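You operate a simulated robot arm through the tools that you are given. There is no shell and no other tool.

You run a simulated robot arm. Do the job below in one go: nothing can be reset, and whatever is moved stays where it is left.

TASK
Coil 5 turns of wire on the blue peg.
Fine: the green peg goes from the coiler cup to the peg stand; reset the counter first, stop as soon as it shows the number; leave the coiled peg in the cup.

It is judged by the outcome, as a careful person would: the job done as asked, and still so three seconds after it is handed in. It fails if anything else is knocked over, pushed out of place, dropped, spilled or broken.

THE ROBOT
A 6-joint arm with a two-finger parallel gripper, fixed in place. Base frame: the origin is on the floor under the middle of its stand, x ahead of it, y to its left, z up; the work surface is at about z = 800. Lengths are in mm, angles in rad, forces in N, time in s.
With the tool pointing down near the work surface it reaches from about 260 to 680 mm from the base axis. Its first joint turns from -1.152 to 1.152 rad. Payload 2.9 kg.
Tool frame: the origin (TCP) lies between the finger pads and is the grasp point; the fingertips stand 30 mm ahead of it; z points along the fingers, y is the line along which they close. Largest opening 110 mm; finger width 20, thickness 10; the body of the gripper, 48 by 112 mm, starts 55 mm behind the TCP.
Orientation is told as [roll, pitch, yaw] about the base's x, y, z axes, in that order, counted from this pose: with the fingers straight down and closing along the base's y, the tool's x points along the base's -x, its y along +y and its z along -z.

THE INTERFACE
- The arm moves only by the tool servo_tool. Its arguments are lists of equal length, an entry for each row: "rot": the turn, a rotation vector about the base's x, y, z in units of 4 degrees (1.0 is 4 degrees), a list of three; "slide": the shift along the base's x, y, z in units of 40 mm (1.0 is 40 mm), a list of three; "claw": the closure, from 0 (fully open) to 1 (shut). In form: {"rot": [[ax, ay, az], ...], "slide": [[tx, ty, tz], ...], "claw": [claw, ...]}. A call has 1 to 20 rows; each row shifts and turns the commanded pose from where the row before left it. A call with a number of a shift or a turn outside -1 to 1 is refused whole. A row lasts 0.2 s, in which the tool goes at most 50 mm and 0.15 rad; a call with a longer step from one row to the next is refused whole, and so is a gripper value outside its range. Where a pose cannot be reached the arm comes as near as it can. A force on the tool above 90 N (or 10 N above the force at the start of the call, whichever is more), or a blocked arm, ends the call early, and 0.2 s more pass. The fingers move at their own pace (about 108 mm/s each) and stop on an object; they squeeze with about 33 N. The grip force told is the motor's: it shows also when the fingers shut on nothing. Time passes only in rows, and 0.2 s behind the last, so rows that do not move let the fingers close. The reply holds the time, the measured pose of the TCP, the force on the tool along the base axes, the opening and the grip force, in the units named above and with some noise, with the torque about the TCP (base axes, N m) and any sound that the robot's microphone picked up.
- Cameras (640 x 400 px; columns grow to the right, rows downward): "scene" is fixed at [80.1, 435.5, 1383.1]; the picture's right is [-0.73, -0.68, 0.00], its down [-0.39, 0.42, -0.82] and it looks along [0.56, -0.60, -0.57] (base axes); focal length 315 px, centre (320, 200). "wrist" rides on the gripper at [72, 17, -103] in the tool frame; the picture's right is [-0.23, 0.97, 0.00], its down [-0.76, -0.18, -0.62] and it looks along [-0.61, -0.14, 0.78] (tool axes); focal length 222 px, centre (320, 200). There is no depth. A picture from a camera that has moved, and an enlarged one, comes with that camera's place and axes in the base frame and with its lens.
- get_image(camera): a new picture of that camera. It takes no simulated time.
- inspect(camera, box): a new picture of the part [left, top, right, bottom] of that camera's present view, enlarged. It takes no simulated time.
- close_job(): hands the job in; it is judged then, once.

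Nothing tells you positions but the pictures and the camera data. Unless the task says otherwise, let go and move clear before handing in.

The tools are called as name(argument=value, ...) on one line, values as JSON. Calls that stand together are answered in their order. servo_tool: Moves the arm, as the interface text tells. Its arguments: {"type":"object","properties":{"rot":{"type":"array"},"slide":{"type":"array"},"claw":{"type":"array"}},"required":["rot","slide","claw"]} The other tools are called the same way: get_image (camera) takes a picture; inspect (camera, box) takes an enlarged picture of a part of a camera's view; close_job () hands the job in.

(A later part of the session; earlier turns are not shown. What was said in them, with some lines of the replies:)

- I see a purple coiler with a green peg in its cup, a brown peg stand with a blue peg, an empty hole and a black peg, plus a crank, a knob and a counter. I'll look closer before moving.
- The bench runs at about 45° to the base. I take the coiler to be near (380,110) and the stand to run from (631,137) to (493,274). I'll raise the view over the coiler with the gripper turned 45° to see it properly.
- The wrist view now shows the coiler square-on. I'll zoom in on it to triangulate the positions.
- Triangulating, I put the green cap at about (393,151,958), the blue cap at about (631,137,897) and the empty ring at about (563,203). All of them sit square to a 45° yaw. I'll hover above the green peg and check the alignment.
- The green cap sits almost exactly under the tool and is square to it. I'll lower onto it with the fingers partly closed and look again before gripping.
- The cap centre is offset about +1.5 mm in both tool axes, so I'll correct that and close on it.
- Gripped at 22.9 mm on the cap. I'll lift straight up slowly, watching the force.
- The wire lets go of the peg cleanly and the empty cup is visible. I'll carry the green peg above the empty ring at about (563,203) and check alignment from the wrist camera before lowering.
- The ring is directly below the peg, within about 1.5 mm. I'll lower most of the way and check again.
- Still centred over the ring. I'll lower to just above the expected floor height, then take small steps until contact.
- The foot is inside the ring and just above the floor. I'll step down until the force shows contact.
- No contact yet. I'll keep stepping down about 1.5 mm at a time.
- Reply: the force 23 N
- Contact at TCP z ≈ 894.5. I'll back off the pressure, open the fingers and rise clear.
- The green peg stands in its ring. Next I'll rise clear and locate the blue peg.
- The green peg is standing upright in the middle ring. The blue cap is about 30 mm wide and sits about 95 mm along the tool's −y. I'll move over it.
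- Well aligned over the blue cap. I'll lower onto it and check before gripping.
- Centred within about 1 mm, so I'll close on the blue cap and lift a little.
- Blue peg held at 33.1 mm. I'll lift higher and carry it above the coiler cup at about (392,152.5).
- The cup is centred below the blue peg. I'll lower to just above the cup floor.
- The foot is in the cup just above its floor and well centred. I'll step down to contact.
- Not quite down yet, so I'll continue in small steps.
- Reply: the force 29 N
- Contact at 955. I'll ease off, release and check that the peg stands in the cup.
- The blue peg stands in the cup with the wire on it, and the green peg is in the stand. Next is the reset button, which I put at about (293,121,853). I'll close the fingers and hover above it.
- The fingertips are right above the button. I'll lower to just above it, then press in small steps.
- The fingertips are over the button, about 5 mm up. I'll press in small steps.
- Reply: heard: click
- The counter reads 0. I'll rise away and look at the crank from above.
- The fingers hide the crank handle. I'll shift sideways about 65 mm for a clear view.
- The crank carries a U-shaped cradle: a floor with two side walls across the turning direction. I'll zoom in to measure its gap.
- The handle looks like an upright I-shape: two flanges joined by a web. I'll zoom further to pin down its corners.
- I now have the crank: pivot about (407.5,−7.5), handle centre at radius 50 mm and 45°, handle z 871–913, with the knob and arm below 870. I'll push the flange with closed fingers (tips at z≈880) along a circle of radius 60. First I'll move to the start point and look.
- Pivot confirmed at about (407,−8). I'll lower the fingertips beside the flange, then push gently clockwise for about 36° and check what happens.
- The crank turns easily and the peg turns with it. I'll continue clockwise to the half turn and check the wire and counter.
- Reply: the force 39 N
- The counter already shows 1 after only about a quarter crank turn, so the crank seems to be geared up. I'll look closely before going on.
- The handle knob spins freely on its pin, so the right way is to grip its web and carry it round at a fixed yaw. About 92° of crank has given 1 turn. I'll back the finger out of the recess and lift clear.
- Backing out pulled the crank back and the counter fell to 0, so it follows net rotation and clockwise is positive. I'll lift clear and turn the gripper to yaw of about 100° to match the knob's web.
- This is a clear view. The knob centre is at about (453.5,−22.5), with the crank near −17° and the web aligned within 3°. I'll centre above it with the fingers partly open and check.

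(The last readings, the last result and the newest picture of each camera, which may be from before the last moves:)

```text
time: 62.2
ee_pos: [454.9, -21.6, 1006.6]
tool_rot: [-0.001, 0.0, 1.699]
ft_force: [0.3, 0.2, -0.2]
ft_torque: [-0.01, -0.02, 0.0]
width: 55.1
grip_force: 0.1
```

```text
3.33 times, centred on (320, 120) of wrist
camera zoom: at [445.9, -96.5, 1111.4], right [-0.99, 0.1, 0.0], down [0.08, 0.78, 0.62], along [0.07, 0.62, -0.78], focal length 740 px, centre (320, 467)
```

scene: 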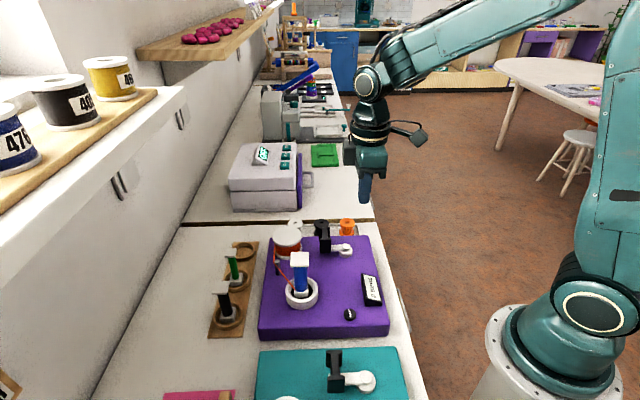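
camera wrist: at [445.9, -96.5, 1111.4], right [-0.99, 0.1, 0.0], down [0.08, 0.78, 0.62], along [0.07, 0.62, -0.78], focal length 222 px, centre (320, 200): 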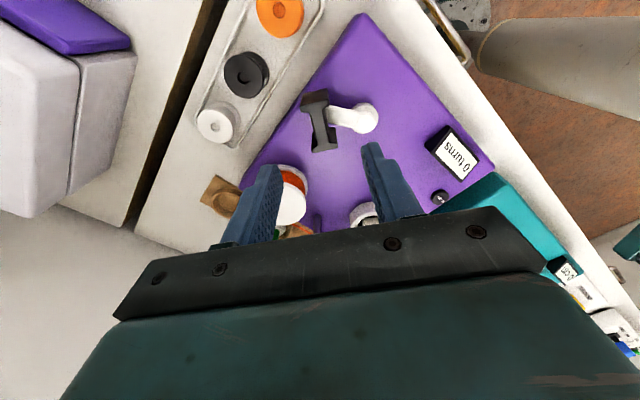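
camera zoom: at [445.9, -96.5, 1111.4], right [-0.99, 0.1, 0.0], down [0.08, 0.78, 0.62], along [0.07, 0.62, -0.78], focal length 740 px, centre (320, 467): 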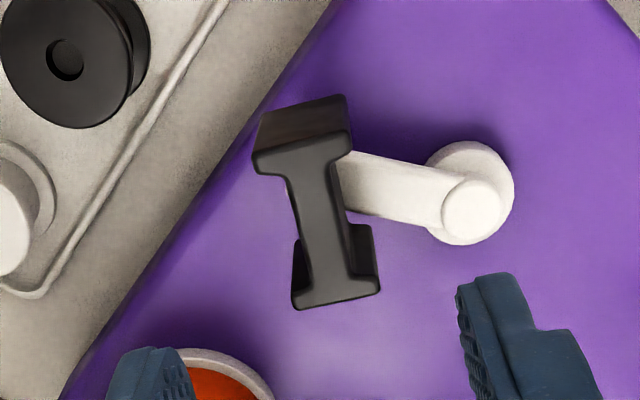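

Centred within 0.5 mm and aligned. I'll lower around the web and check.

servo_tool(rot=[[0, 0, 0], [0, 0, 0], [0, 0, 0], [0, 0, 0], [0, 0, 0], [0, 0, 0]], slide=[[0, 0, -0.5], [0, 0, -0.5], [0, 0, -0.5], [0, 0, -0.5], [0, 0, -0.5], [0, 0, 0]], claw=[0.5, 0.5, 0.5, 0.5, 0.5, 0.5])

get_image(camera="wrist")

inspect(camera="wrist", box=[240, 80, 400, 220])

inspect(camera="scene", box=[300, 190, 400, 270])

```text
time: 63.6
ee_pos: [453.4, -23.6, 908.3]
tool_rot: [0.0, -0.001, 1.696]
ft_force: [0.7, -0.3, 0.1]
ft_torque: [0.0, 0.0, 0.01]
width: 54.8
grip_force: 0.0
```

```text
taken
camera wrist: at [445.5, -97.5, 1012.1], right [-0.99, 0.1, 0.0], down [0.08, 0.78, 0.62], along [0.07, 0.62, -0.78], focal length 222 px, centre (320, 200)
```

wrist: 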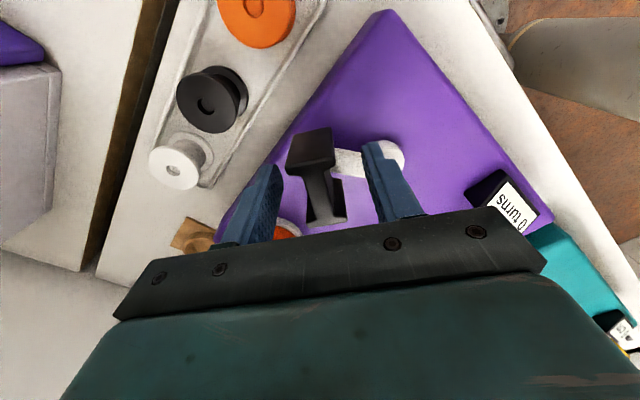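

```text
2.86 times, centred on (320, 150) of wrist
camera zoom: at [445.5, -97.5, 1012.1], right [-0.99, 0.1, 0.0], down [0.08, 0.78, 0.62], along [0.07, 0.62, -0.78], focal length 635 px, centre (320, 343)
```

zoom: 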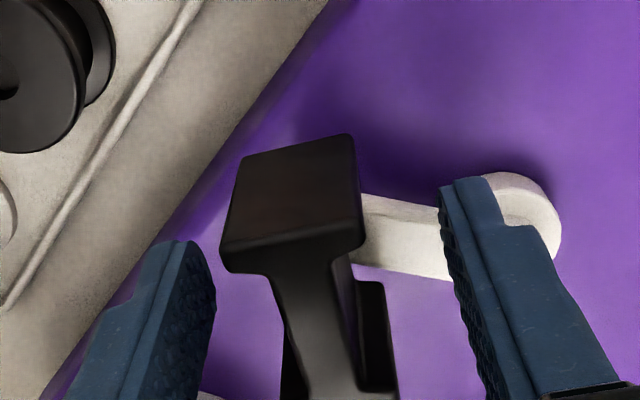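

```text
5.00 times, centred on (350, 230) of scene
camera zoom: at [80.1, 435.5, 1383.1], right [-0.73, -0.68, 0.0], down [-0.39, 0.42, -0.82], along [0.56, -0.6, -0.57], focal length 1577 px, centre (170, 50)
```

zoom: 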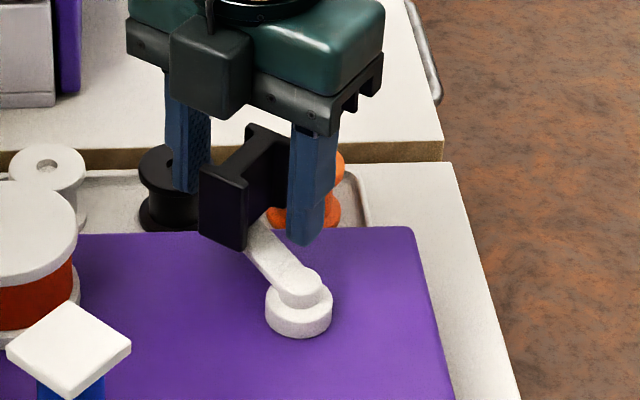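

The fingers straddle the web with the tips above the crank arm. I'll close.

servo_tool(rot=[[0, 0, 0], [0, 0, 0], [0, 0, 0], [0, 0, 0], [0, 0, 0]], slide=[[0, 0, 0], [0, 0, 0], [0, 0, 0], [0, 0, 0], [0, 0, 0]], claw=[0.65, 0.75, 0.85, 1, 1])

get_image(camera="wrist")

inspect(camera="scene", box=[270, 190, 410, 310])

```text
time: 64.8
ee_pos: [454.2, -23.5, 908.7]
tool_rot: [-0.001, 0.001, 1.694]
ft_force: [5.4, -0.7, -2.5]
ft_torque: [-0.06, 0.05, -0.01]
width: 11.7
grip_force: 44.9
```

```text
taken
camera wrist: at [445.9, -97.6, 1012.4], right [-0.99, 0.1, 0.0], down [0.08, 0.78, 0.62], along [0.07, 0.62, -0.78], focal length 222 px, centre (320, 200)
```

wrist: 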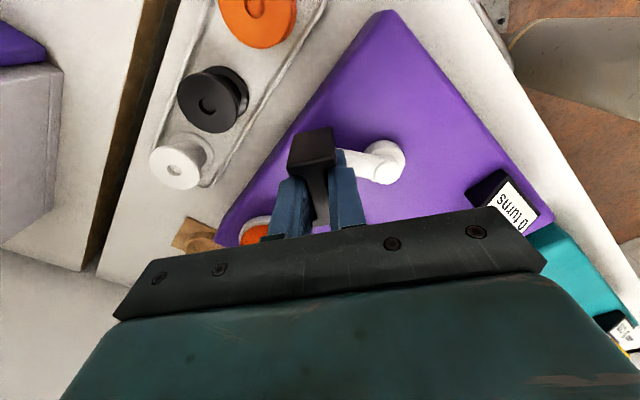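

```text
3.33 times, centred on (340, 250) of scene
camera zoom: at [80.3, 435.4, 1383.1], right [-0.73, -0.68, 0.0], down [-0.39, 0.42, -0.82], along [0.56, -0.6, -0.57], focal length 1051 px, centre (253, 33)
```

zoom: 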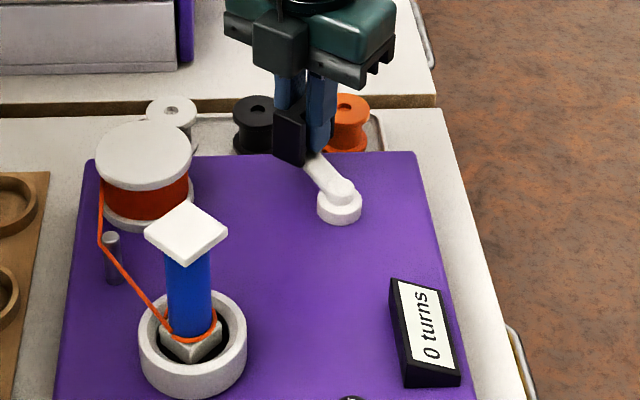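

Web gripped at 11.7 mm. Comparing cap and crank angles, the gearing looks like about 5 peg turns per crank turn. So 5 turns should come as the crank returns to its starting 45°. I'll move clockwise about the pivot (406,−7.7) with R≈50.3, checking the force.

servo_tool(rot=[[0, 0, 0], [0, 0, 0], [0, 0, 0], [0, 0, 0]], slide=[[-0.0838, -0.2025, 0], [-0.1178, -0.1848, 0], [-0.1483, -0.1618, 0], [0, 0, 0]], claw=[1, 1, 1, 1])

inspect(camera="scene", box=[270, 190, 410, 310])

```text
time: 65.8
ee_pos: [439.3, -45.7, 908.4]
tool_rot: [-0.001, -0.001, 1.694]
ft_force: [2.7, -4.6, 10.0]
ft_torque: [-0.05, 0.07, 0.02]
width: 11.8
grip_force: 44.5
```

```text
3.33 times, centred on (340, 250) of scene
camera zoom: at [80.0, 435.4, 1383.1], right [-0.73, -0.68, 0.0], down [-0.39, 0.42, -0.82], along [0.56, -0.6, -0.57], focal length 1051 px, centre (253, 33)
```

zoom: 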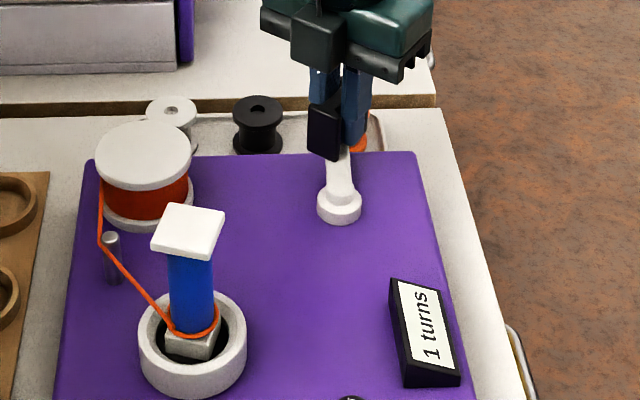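

It works and the forces are low. The counter shows 1 at about 92° of crank. I'll carry on about 60° more.

servo_tool(rot=[[0, 0, 0], [0, 0, 0], [0, 0, 0], [0, 0, 0], [0, 0, 0]], slide=[[-0.1738, -0.1333, 0], [-0.1945, -0.1013, 0], [-0.209, -0.066, 0], [-0.2175, -0.0285, 0], [0, 0, 0]], claw=[1, 1, 1, 1, 1])

inspect(camera="scene", box=[270, 190, 410, 310])

servo_tool(rot=[[0, 0, 0], [0, 0, 0], [0, 0, 0], [0, 0, 0]], slide=[[-0.219, 0.0095, 0], [-0.214, 0.0475, 0], [-0.2025, 0.0838, 0], [0, 0, 0]], claw=[1, 1, 1, 1])

inspect(camera="scene", box=[270, 190, 410, 310])

```text
time: 67.0
ee_pos: [408.2, -59.5, 907.7]
tool_rot: [-0.002, -0.001, 1.697]
ft_force: [0.5, -3.6, 20.0]
ft_torque: [0.04, 0.14, 0.0]
width: 11.7
grip_force: 44.7
```

```text
3.33 times, centred on (340, 250) of scene
camera zoom: at [79.9, 435.4, 1383.1], right [-0.73, -0.68, 0.0], down [-0.39, 0.42, -0.82], along [0.56, -0.6, -0.57], focal length 1051 px, centre (253, 33)
```

zoom: 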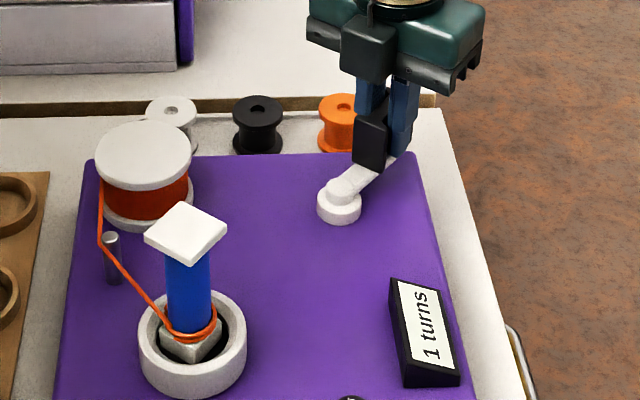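

```text
time: 68.0
ee_pos: [380.1, -51.6, 907.3]
tool_rot: [0.0, 0.001, 1.695]
ft_force: [1.5, 2.6, 29.6]
ft_torque: [-0.56, 0.08, 0.04]
width: 11.7
grip_force: 45.0
```

```text
3.33 times, centred on (340, 250) of scene
camera zoom: at [79.8, 435.6, 1383.0], right [-0.73, -0.68, 0.0], down [-0.39, 0.42, -0.82], along [0.56, -0.6, -0.57], focal length 1051 px, centre (253, 33)
```

zoom: 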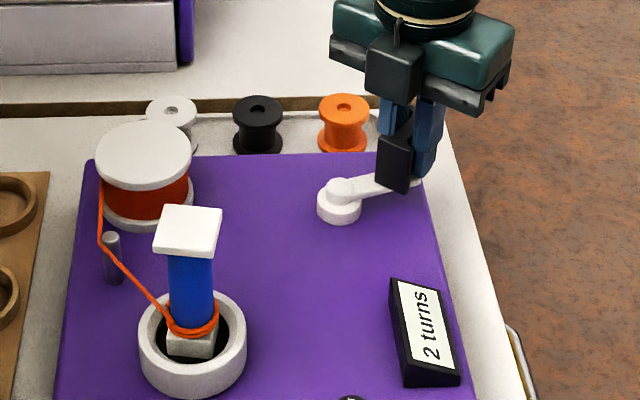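

The counter shows 2 at about 162°, which fits 72° per turn. The upward force is creeping up, so I'll relieve it by rising about 2 mm while continuing.

servo_tool(rot=[[0, 0, 0], [0, 0, 0], [0, 0, 0], [0, 0, 0]], slide=[[-0.1848, 0.1178, 0.025], [-0.1618, 0.1483, 0.025], [-0.1333, 0.1738, 0], [0, 0, 0]], claw=[1, 1, 1, 1])

inspect(camera="scene", box=[270, 190, 410, 310])

```text
time: 69.0
ee_pos: [363.4, -34.4, 908.0]
tool_rot: [0.002, -0.002, 1.698]
ft_force: [21.0, 11.5, -38.9]
ft_torque: [-0.57, -0.36, -0.05]
width: 11.5
grip_force: 45.6
```

```text
3.33 times, centred on (340, 250) of scene
camera zoom: at [81.1, 435.8, 1382.9], right [-0.73, -0.68, 0.0], down [-0.39, 0.42, -0.82], along [0.56, -0.6, -0.57], focal length 1051 px, centre (253, 33)
```

zoom: 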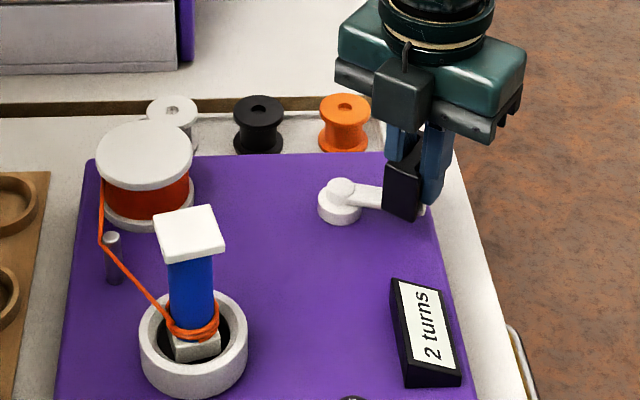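

I over-corrected in z and am slightly too far out. I'll trim 1.1 mm down and about 1.4 mm inward and continue in small steps.

servo_tool(rot=[[0, 0, 0], [0, 0, 0], [0, 0, 0]], slide=[[-0.0713, 0.2125, -0.028], [-0.066, 0.209, 0], [0, 0, 0]], claw=[1, 1, 1])

inspect(camera="scene", box=[270, 190, 410, 310])

```text
time: 69.8
ee_pos: [357.1, -18.6, 907.8]
tool_rot: [0.002, 0.002, 1.693]
ft_force: [12.4, 1.7, -32.2]
ft_torque: [0.12, -0.26, 0.02]
width: 11.5
grip_force: 44.5
```

```text
3.33 times, centred on (340, 250) of scene
camera zoom: at [80.8, 435.5, 1383.0], right [-0.73, -0.68, 0.0], down [-0.39, 0.42, -0.82], along [0.56, -0.6, -0.57], focal length 1051 px, centre (253, 33)
```

zoom: 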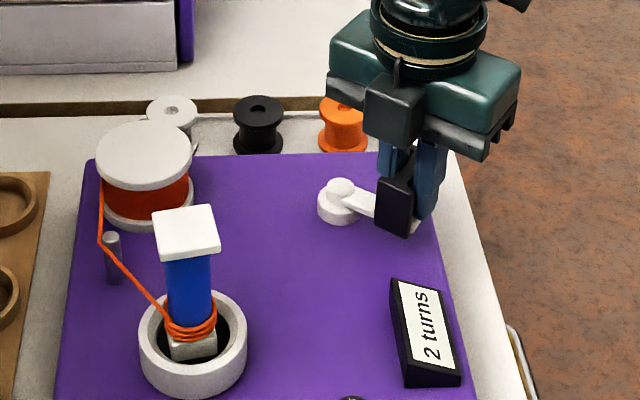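

servo_tool(rot=[[0, 0, 0], [0, 0, 0], [0, 0, 0], [0, 0, 0]], slide=[[-0.0135, 0.2175, -0.02], [0.0095, 0.219, 0], [0.0475, 0.214, 0], [0, 0, 0]], claw=[1, 1, 1, 1])

inspect(camera="scene", box=[270, 190, 410, 310])

get_image(camera="wrist")

```text
time: 70.8
ee_pos: [358.8, 8.0, 908.1]
tool_rot: [0.0, 0.003, 1.695]
ft_force: [1.9, -1.6, -1.1]
ft_torque: [-0.84, -0.04, 0.01]
width: 11.7
grip_force: 45.2
```

```text
3.33 times, centred on (340, 250) of scene
camera zoom: at [80.2, 435.5, 1383.1], right [-0.73, -0.68, 0.0], down [-0.39, 0.42, -0.82], along [0.56, -0.6, -0.57], focal length 1051 px, centre (253, 33)
```

zoom: 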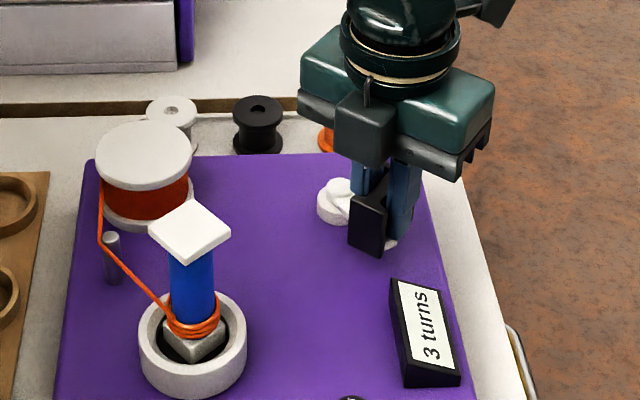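

```text
taken
camera wrist: at [351.1, -66.0, 1012.5], right [-0.99, 0.1, 0.0], down [0.08, 0.78, 0.62], along [0.07, 0.62, -0.78], focal length 222 px, centre (320, 200)
```

wrist: 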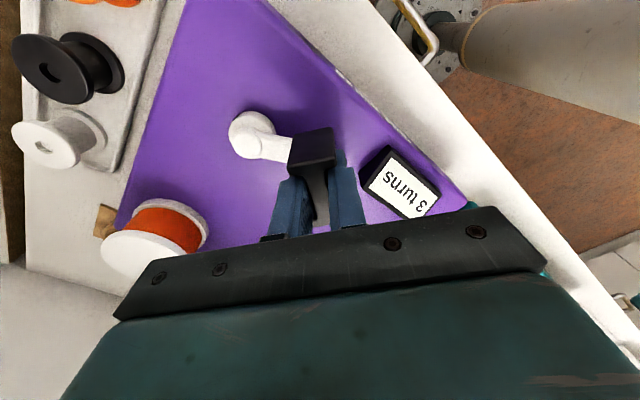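

The counter shows 3 and the forces are near zero. I'll continue about 40° to roughly 3.9 turns.

servo_tool(rot=[[0, 0, 0], [0, 0, 0], [0, 0, 0], [0, 0, 0], [0, 0, 0]], slide=[[0.0838, 0.2025, 0], [0.1178, 0.1848, 0], [0.1483, 0.1618, 0], [0.1738, 0.1333, 0], [0, 0, 0]], claw=[1, 1, 1, 1, 1])

inspect(camera="scene", box=[270, 190, 410, 310])

get_image(camera="wrist")

```text
time: 72.0
ee_pos: [380.4, 34.9, 908.2]
tool_rot: [-0.003, 0.003, 1.695]
ft_force: [6.1, -12.5, 5.8]
ft_torque: [0.38, 0.2, 0.02]
width: 11.7
grip_force: 45.5
```

```text
3.33 times, centred on (340, 250) of scene
camera zoom: at [80.2, 435.1, 1383.2], right [-0.73, -0.68, 0.0], down [-0.39, 0.42, -0.82], along [0.56, -0.6, -0.57], focal length 1051 px, centre (253, 33)
```

zoom: 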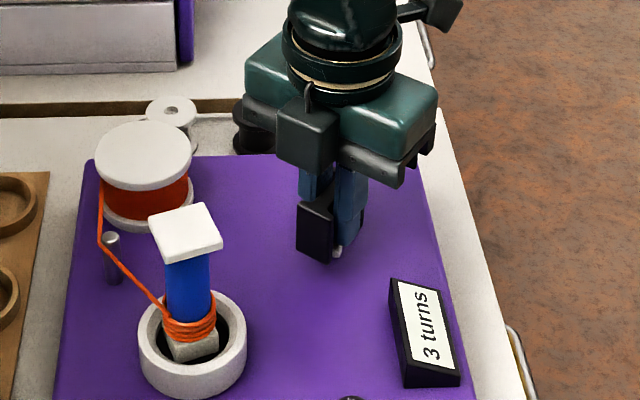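

```text
taken
camera wrist: at [372.6, -39.2, 1012.5], right [-0.99, 0.11, 0.0], down [0.08, 0.78, 0.62], along [0.07, 0.62, -0.78], focal length 222 px, centre (320, 200)
```

wrist: 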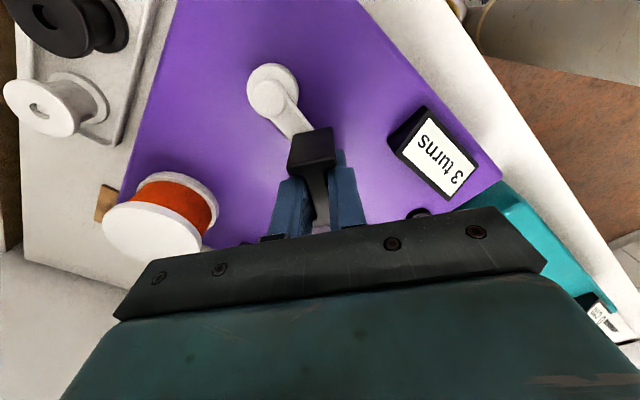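

Still 3, at about 3.9 turns as expected. I'll continue 30° with a small inward trim.

servo_tool(rot=[[0, 0, 0], [0, 0, 0], [0, 0, 0], [0, 0, 0]], slide=[[0.2045, 0.0863, 0], [0.209, 0.066, 0], [0.2175, 0.0285, 0], [0, 0, 0]], claw=[1, 1, 1, 1])

inspect(camera="scene", box=[270, 190, 410, 310])

get_image(camera="wrist")

```text
time: 73.0
ee_pos: [405.7, 41.8, 908.5]
tool_rot: [-0.001, 0.001, 1.694]
ft_force: [-0.4, -13.9, 15.1]
ft_torque: [-0.12, 0.11, 0.03]
width: 11.5
grip_force: 44.8
```

```text
3.33 times, centred on (340, 250) of scene
camera zoom: at [79.9, 435.1, 1383.2], right [-0.73, -0.68, 0.0], down [-0.39, 0.42, -0.82], along [0.56, -0.6, -0.57], focal length 1051 px, centre (253, 33)
```

zoom: 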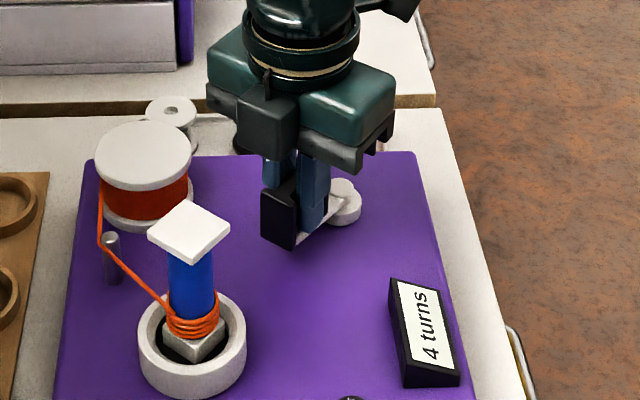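

```text
taken
camera wrist: at [397.5, -32.2, 1012.5], right [-0.99, 0.11, 0.0], down [0.08, 0.78, 0.62], along [0.07, 0.62, -0.78], focal length 222 px, centre (320, 200)
```

wrist: 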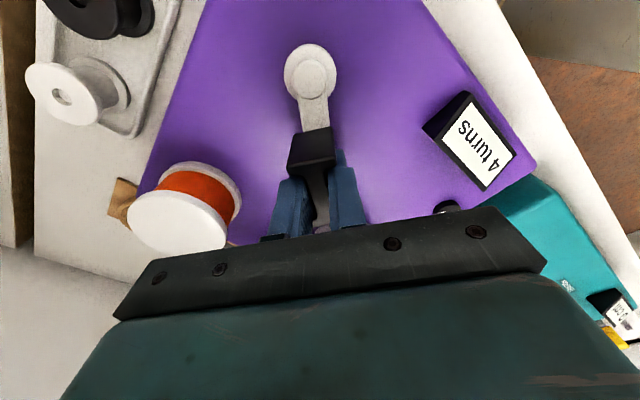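

4 turns. The next 20° should bring it to about 4.6, then I'll use fine steps.

servo_tool(rot=[[0, 0, 0], [0, 0, 0], [0, 0, 0]], slide=[[0.219, -0.027, 0], [0.214, -0.0475, 0], [0, 0, 0]], claw=[1, 1, 1])

inspect(camera="scene", box=[270, 190, 410, 310])

get_image(camera="wrist")

```text
time: 73.8
ee_pos: [423.2, 38.6, 907.5]
tool_rot: [-0.001, 0.0, 1.695]
ft_force: [-3.7, -10.3, 20.8]
ft_torque: [-0.46, 0.08, -0.04]
width: 11.5
grip_force: 45.0
```

```text
3.33 times, centred on (340, 250) of scene
camera zoom: at [79.7, 435.2, 1383.2], right [-0.73, -0.68, 0.0], down [-0.39, 0.42, -0.82], along [0.56, -0.6, -0.57], focal length 1051 px, centre (253, 33)
```

zoom: 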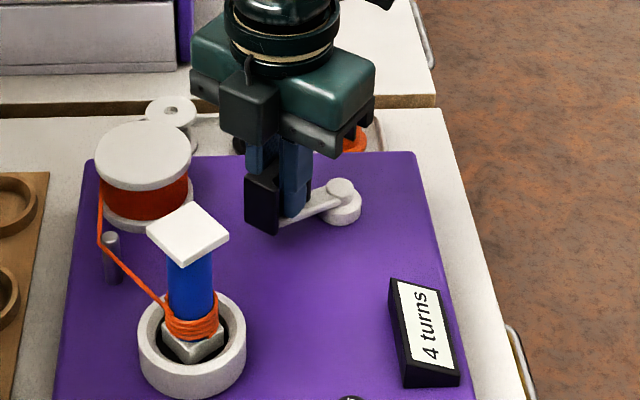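

```text
taken
camera wrist: at [415.0, -35.0, 1012.4], right [-0.99, 0.1, 0.0], down [0.08, 0.78, 0.62], along [0.07, 0.62, -0.78], focal length 222 px, centre (320, 200)
```

wrist: 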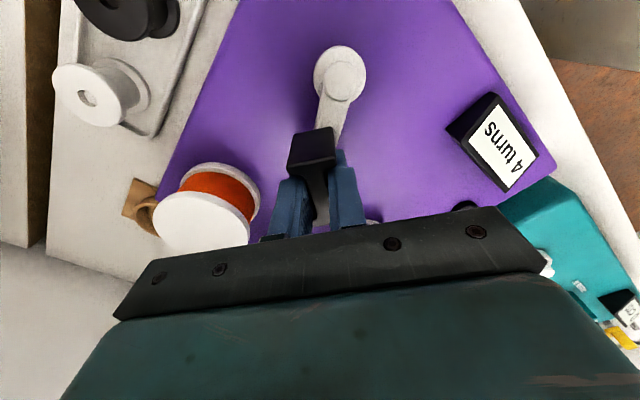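

servo_tool(rot=[[0, 0, 0], [0, 0, 0], [0, 0, 0]], slide=[[0.1012, -0.05, 0.012], [0.1012, -0.044, 0], [0, 0, 0]], claw=[1, 1, 1])

inspect(camera="scene", box=[270, 190, 410, 310])

servo_tool(rot=[[0, 0, 0], [0, 0, 0]], slide=[[0.0945, -0.055, 0], [0, 0, 0]], claw=[1, 1])

inspect(camera="scene", box=[270, 190, 410, 310])

```text
time: 74.6
ee_pos: [431.2, 34.6, 908.3]
tool_rot: [0.0, 0.0, 1.696]
ft_force: [-4.3, -7.3, 15.2]
ft_torque: [-0.14, 0.0, 0.0]
width: 11.7
grip_force: 45.0
```

```text
3.33 times, centred on (340, 250) of scene
camera zoom: at [79.8, 435.3, 1383.1], right [-0.73, -0.68, 0.0], down [-0.39, 0.42, -0.82], along [0.56, -0.6, -0.57], focal length 1051 px, centre (253, 33)
```

zoom: 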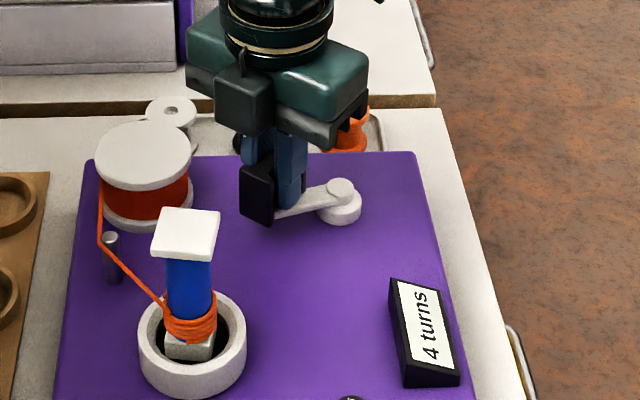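

```text
time: 75.2
ee_pos: [434.9, 33.4, 907.0]
tool_rot: [0.002, 0.0, 1.697]
ft_force: [-6.2, -9.2, 10.5]
ft_torque: [0.77, 0.12, 0.01]
width: 11.7
grip_force: 45.4
```

```text
3.33 times, centred on (340, 250) of scene
camera zoom: at [79.8, 435.2, 1383.2], right [-0.73, -0.68, 0.0], down [-0.39, 0.42, -0.82], along [0.56, -0.6, -0.57], focal length 1051 px, centre (253, 33)
```

zoom: 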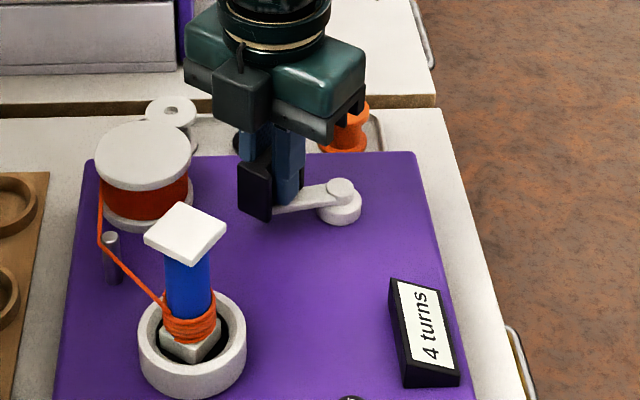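

At about 55° crank position the counter still shows 4, so it should flip near 45°. I'll use fine 2.5° steps.

servo_tool(rot=[[0, 0, 0], [0, 0, 0]], slide=[[0.04, -0.04, 0], [0, 0, 0]], claw=[1, 1])

inspect(camera="scene", box=[270, 190, 410, 310])

servo_tool(rot=[[0, 0, 0], [0, 0, 0]], slide=[[0.042, -0.035, 0], [0, 0, 0]], claw=[1, 1])

inspect(camera="scene", box=[270, 190, 410, 310])

```text
time: 75.8
ee_pos: [437.1, 32.2, 908.0]
tool_rot: [-0.001, 0.0, 1.694]
ft_force: [-7.3, -7.7, 11.2]
ft_torque: [0.45, 0.13, -0.02]
width: 11.6
grip_force: 44.9
```

```text
3.33 times, centred on (340, 250) of scene
camera zoom: at [79.8, 435.3, 1383.2], right [-0.73, -0.68, 0.0], down [-0.39, 0.42, -0.82], along [0.56, -0.6, -0.57], focal length 1051 px, centre (253, 33)
```

zoom: 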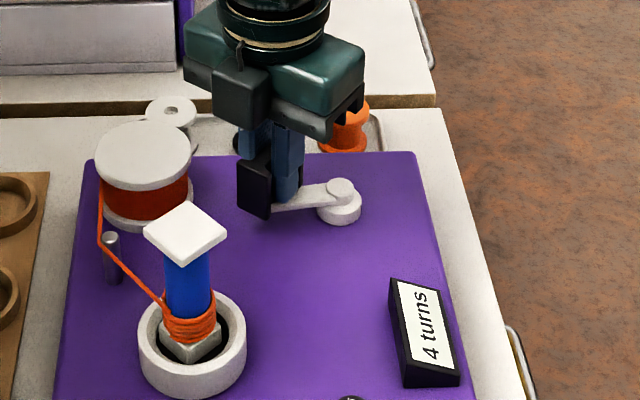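

```text
time: 76.4
ee_pos: [438.5, 30.6, 907.1]
tool_rot: [0.0, 0.001, 1.696]
ft_force: [-2.8, -4.9, -0.1]
ft_torque: [-0.4, -0.09, -0.01]
width: 11.6
grip_force: 45.0
```

```text
3.33 times, centred on (340, 250) of scene
camera zoom: at [80.0, 435.4, 1383.1], right [-0.73, -0.68, 0.0], down [-0.39, 0.42, -0.82], along [0.56, -0.6, -0.57], focal length 1051 px, centre (253, 33)
```

zoom: 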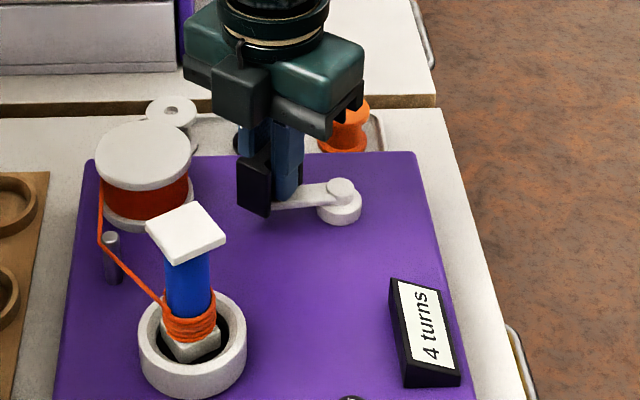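

servo_tool(rot=[[0, 0, 0], [0, 0, 0]], slide=[[0.041, -0.037, 0], [0, 0, 0]], claw=[1, 1])

inspect(camera="scene", box=[270, 190, 410, 310])

```text
time: 77.0
ee_pos: [440.1, 28.3, 908.4]
tool_rot: [0.001, 0.0, 1.698]
ft_force: [-2.0, -1.7, -2.5]
ft_torque: [-0.24, -0.04, 0.01]
width: 11.7
grip_force: 44.7
```

```text
3.33 times, centred on (340, 250) of scene
camera zoom: at [80.1, 435.4, 1383.1], right [-0.73, -0.68, 0.0], down [-0.39, 0.42, -0.82], along [0.56, -0.6, -0.57], focal length 1051 px, centre (253, 33)
```

zoom: 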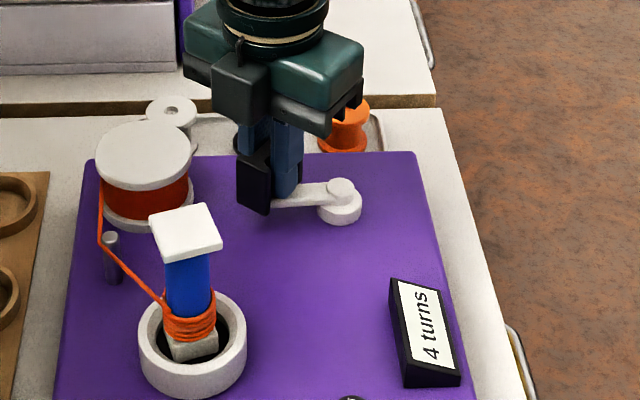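

The cap is nearly back to square, so it's very close to 5. One more small step.

servo_tool(rot=[[0, 0, 0], [0, 0, 0]], slide=[[0.034, -0.033, 0], [0, 0, 0]], claw=[1, 1])

inspect(camera="scene", box=[270, 190, 410, 310])

```text
time: 77.6
ee_pos: [441.4, 27.7, 907.6]
tool_rot: [-0.001, 0.001, 1.698]
ft_force: [-2.3, -1.9, -4.6]
ft_torque: [0.3, 0.02, 0.0]
width: 11.7
grip_force: 44.7
```

```text
3.33 times, centred on (340, 250) of scene
camera zoom: at [80.1, 435.4, 1383.1], right [-0.73, -0.68, 0.0], down [-0.39, 0.42, -0.82], along [0.56, -0.6, -0.57], focal length 1051 px, centre (253, 33)
```

zoom: 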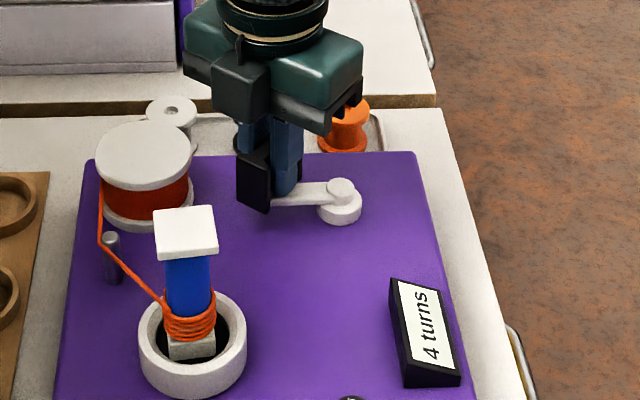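

Almost square with the counter still at 4. One more 1.5–2° step.

servo_tool(rot=[[0, 0, 0], [0, 0, 0]], slide=[[0.029, -0.029, 0], [0, 0, 0]], claw=[1, 1])

inspect(camera="scene", box=[270, 190, 410, 310])

```text
time: 78.2
ee_pos: [441.4, 25.7, 908.3]
tool_rot: [0.0, 0.002, 1.696]
ft_force: [-0.5, -1.0, -4.5]
ft_torque: [0.42, 0.13, -0.01]
width: 11.8
grip_force: 44.9
```

```text
3.33 times, centred on (340, 250) of scene
camera zoom: at [80.2, 435.4, 1383.1], right [-0.73, -0.68, 0.0], down [-0.39, 0.42, -0.82], along [0.56, -0.6, -0.57], focal length 1051 px, centre (253, 33)
```

zoom: 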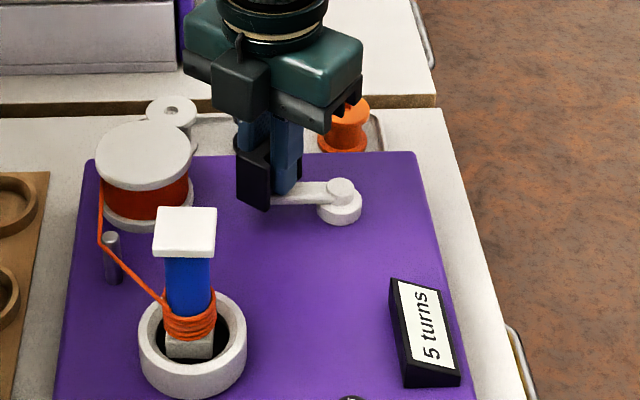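

The counter shows 5. I'll add a hair (about 1°) so releasing can't slip it back to 4, then open and check.

servo_tool(rot=[[0, 0, 0], [0, 0, 0], [0, 0, 0]], slide=[[0.018, -0.018, 0], [0, 0, 0], [0, 0, 0]], claw=[1, 1, 1])

servo_tool(rot=[[0, 0, 0], [0, 0, 0], [0, 0, 0], [0, 0, 0]], slide=[[0, 0, 0], [0, 0, 0], [0, 0, 0], [0, 0, 0]], claw=[0.8, 0.65, 0.5, 0.5])

inspect(camera="scene", box=[270, 190, 410, 310])

get_image(camera="wrist")

```text
time: 79.0
ee_pos: [443.7, 26.3, 908.1]
tool_rot: [0.0, 0.0, 1.696]
ft_force: [0.5, -0.6, -2.3]
ft_torque: [0.35, 0.11, -0.03]
width: 11.6
grip_force: 45.2
```

```text
time: 80.0
ee_pos: [443.9, 25.8, 907.3]
tool_rot: [-0.001, 0.0, 1.695]
ft_force: [-0.1, -0.5, -0.5]
ft_torque: [0.0, 0.01, -0.01]
width: 55.0
grip_force: 0.1
```

```text
3.33 times, centred on (340, 250) of scene
camera zoom: at [80.1, 435.5, 1383.1], right [-0.73, -0.68, 0.0], down [-0.39, 0.42, -0.82], along [0.56, -0.6, -0.57], focal length 1051 px, centre (253, 33)
```

zoom: 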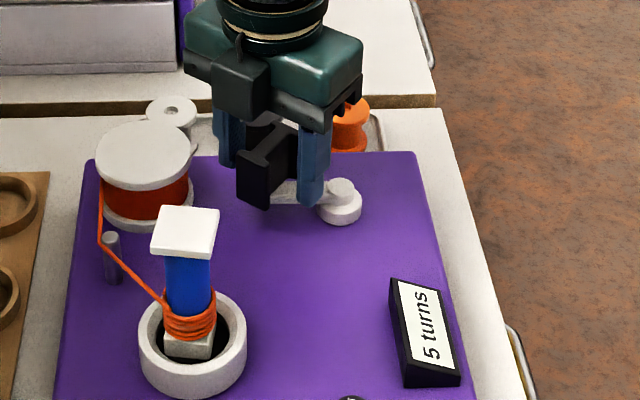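

```text
taken
camera wrist: at [434.8, -48.0, 1012.3], right [-0.99, 0.1, 0.0], down [0.08, 0.78, 0.62], along [0.06, 0.62, -0.78], focal length 222 px, centre (320, 200)
```

wrist: 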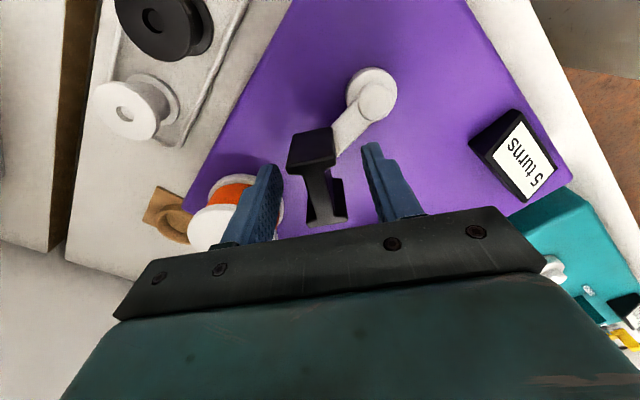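

Released and the counter still shows 5. I'll lift straight up and clear.

servo_tool(rot=[[0, 0, 0], [0, 0, 0], [0, 0, 0], [0, 0, 0], [0, 0, 0], [0, 0, 0], [0, 0, 0], [0, 0, 0]], slide=[[0, 0, 0.3], [0, 0, 0.5], [0, 0, 0.7], [0, 0, 0.9], [0, 0, 0.9], [0, 0, 0.9], [0, 0, 0.8], [0, 0, 0]], claw=[0.5, 0.5, 0.5, 0.5, 0.5, 0.5, 0.5, 0.5])

get_image(camera="scene")

inspect(camera="scene", box=[200, 200, 400, 345])

inspect(camera="scene", box=[270, 240, 330, 310])

```text
time: 81.8
ee_pos: [442.2, 26.1, 1107.8]
tool_rot: [0.0, -0.001, 1.695]
ft_force: [0.1, -0.3, 0.6]
ft_torque: [0.0, 0.03, 0.03]
width: 54.9
grip_force: 0.1
```

```text
taken
```

scene: 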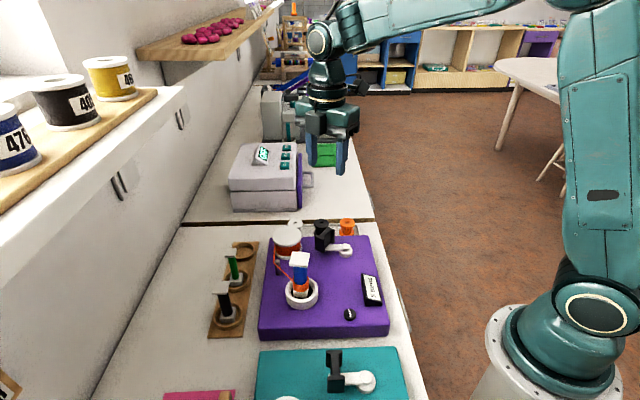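

```text
2.76 times, centred on (300, 272) of scene
camera zoom: at [80.1, 435.5, 1383.1], right [-0.73, -0.68, 0.0], down [-0.39, 0.42, -0.82], along [0.56, -0.6, -0.57], focal length 870 px, centre (375, 0)
```

zoom: 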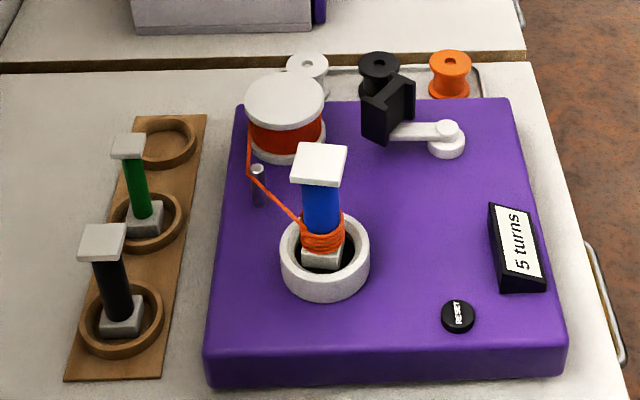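

```text
5.71 times, centred on (300, 275) of scene
camera zoom: at [80.1, 435.5, 1383.1], right [-0.73, -0.68, 0.0], down [-0.39, 0.42, -0.82], along [0.56, -0.6, -0.57], focal length 1802 px, centre (434, -229)
```

zoom: 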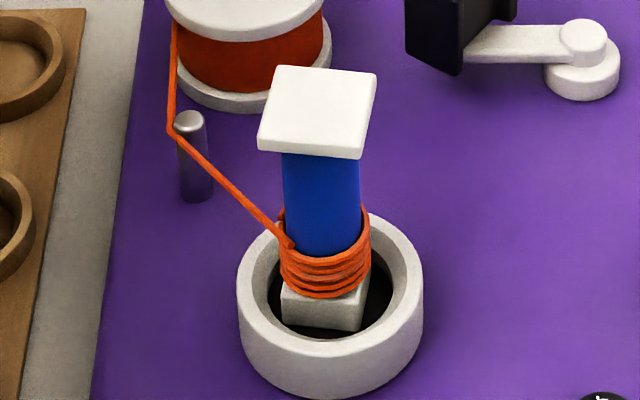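

Everything is in place: 5 turns on the blue peg in the cup, the green peg in the stand and the counter at 5. I'll wait a moment to confirm nothing drifts.

servo_tool(rot=[[0, 0, 0], [0, 0, 0], [0, 0, 0], [0, 0, 0], [0, 0, 0], [0, 0, 0], [0, 0, 0], [0, 0, 0], [0, 0, 0], [0, 0, 0]], slide=[[0, 0, 0], [0, 0, 0], [0, 0, 0], [0, 0, 0], [0, 0, 0], [0, 0, 0], [0, 0, 0], [0, 0, 0], [0, 0, 0], [0, 0, 0]], claw=[0.5, 0.5, 0.5, 0.5, 0.5, 0.5, 0.5, 0.5, 0.5, 0.5])

inspect(camera="scene", box=[200, 200, 400, 345])

```text
time: 84.0
ee_pos: [442.8, 25.2, 1108.8]
tool_rot: [0.0, 0.0, 1.696]
ft_force: [-0.3, -0.3, 0.1]
ft_torque: [0.0, 0.0, 0.02]
width: 54.9
grip_force: 0.1
```

```text
2.76 times, centred on (300, 272) of scene
camera zoom: at [80.1, 435.5, 1383.1], right [-0.73, -0.68, 0.0], down [-0.39, 0.42, -0.82], along [0.56, -0.6, -0.57], focal length 870 px, centre (375, 0)
```

zoom: 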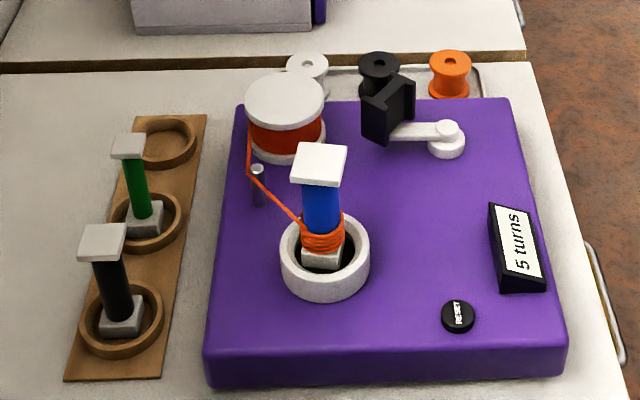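

Nothing has moved: the counter still shows 5, the blue peg is in the cup with its coil, the green peg is in the stand and the arm is clear. I'm handing the job in.

close_job()

```text
The job is handed in.
```

The blue peg now has 5 turns of wire and is standing in the coiler cup. The green peg is in the middle ring of the peg stand. I reset the counter to 0 before cranking, and it read 5 when I handed the job in.

- **Crank slipped back once:** I first pushed the crank handle with closed fingers. Backing out pulled it back, and the counter dropped from 1 to 0. It counts net rotation, so this did not add to the total. I then gripped the handle and wound steadily up to 5.
- **Slight overshoot:** after the counter reached 5, I turned the crank about 1° more so that letting go would not drop it back to 4.

Nothing else was knocked over or moved. About 4 seconds after I let go of the crank, the counter still read 5 and both pegs were standing.
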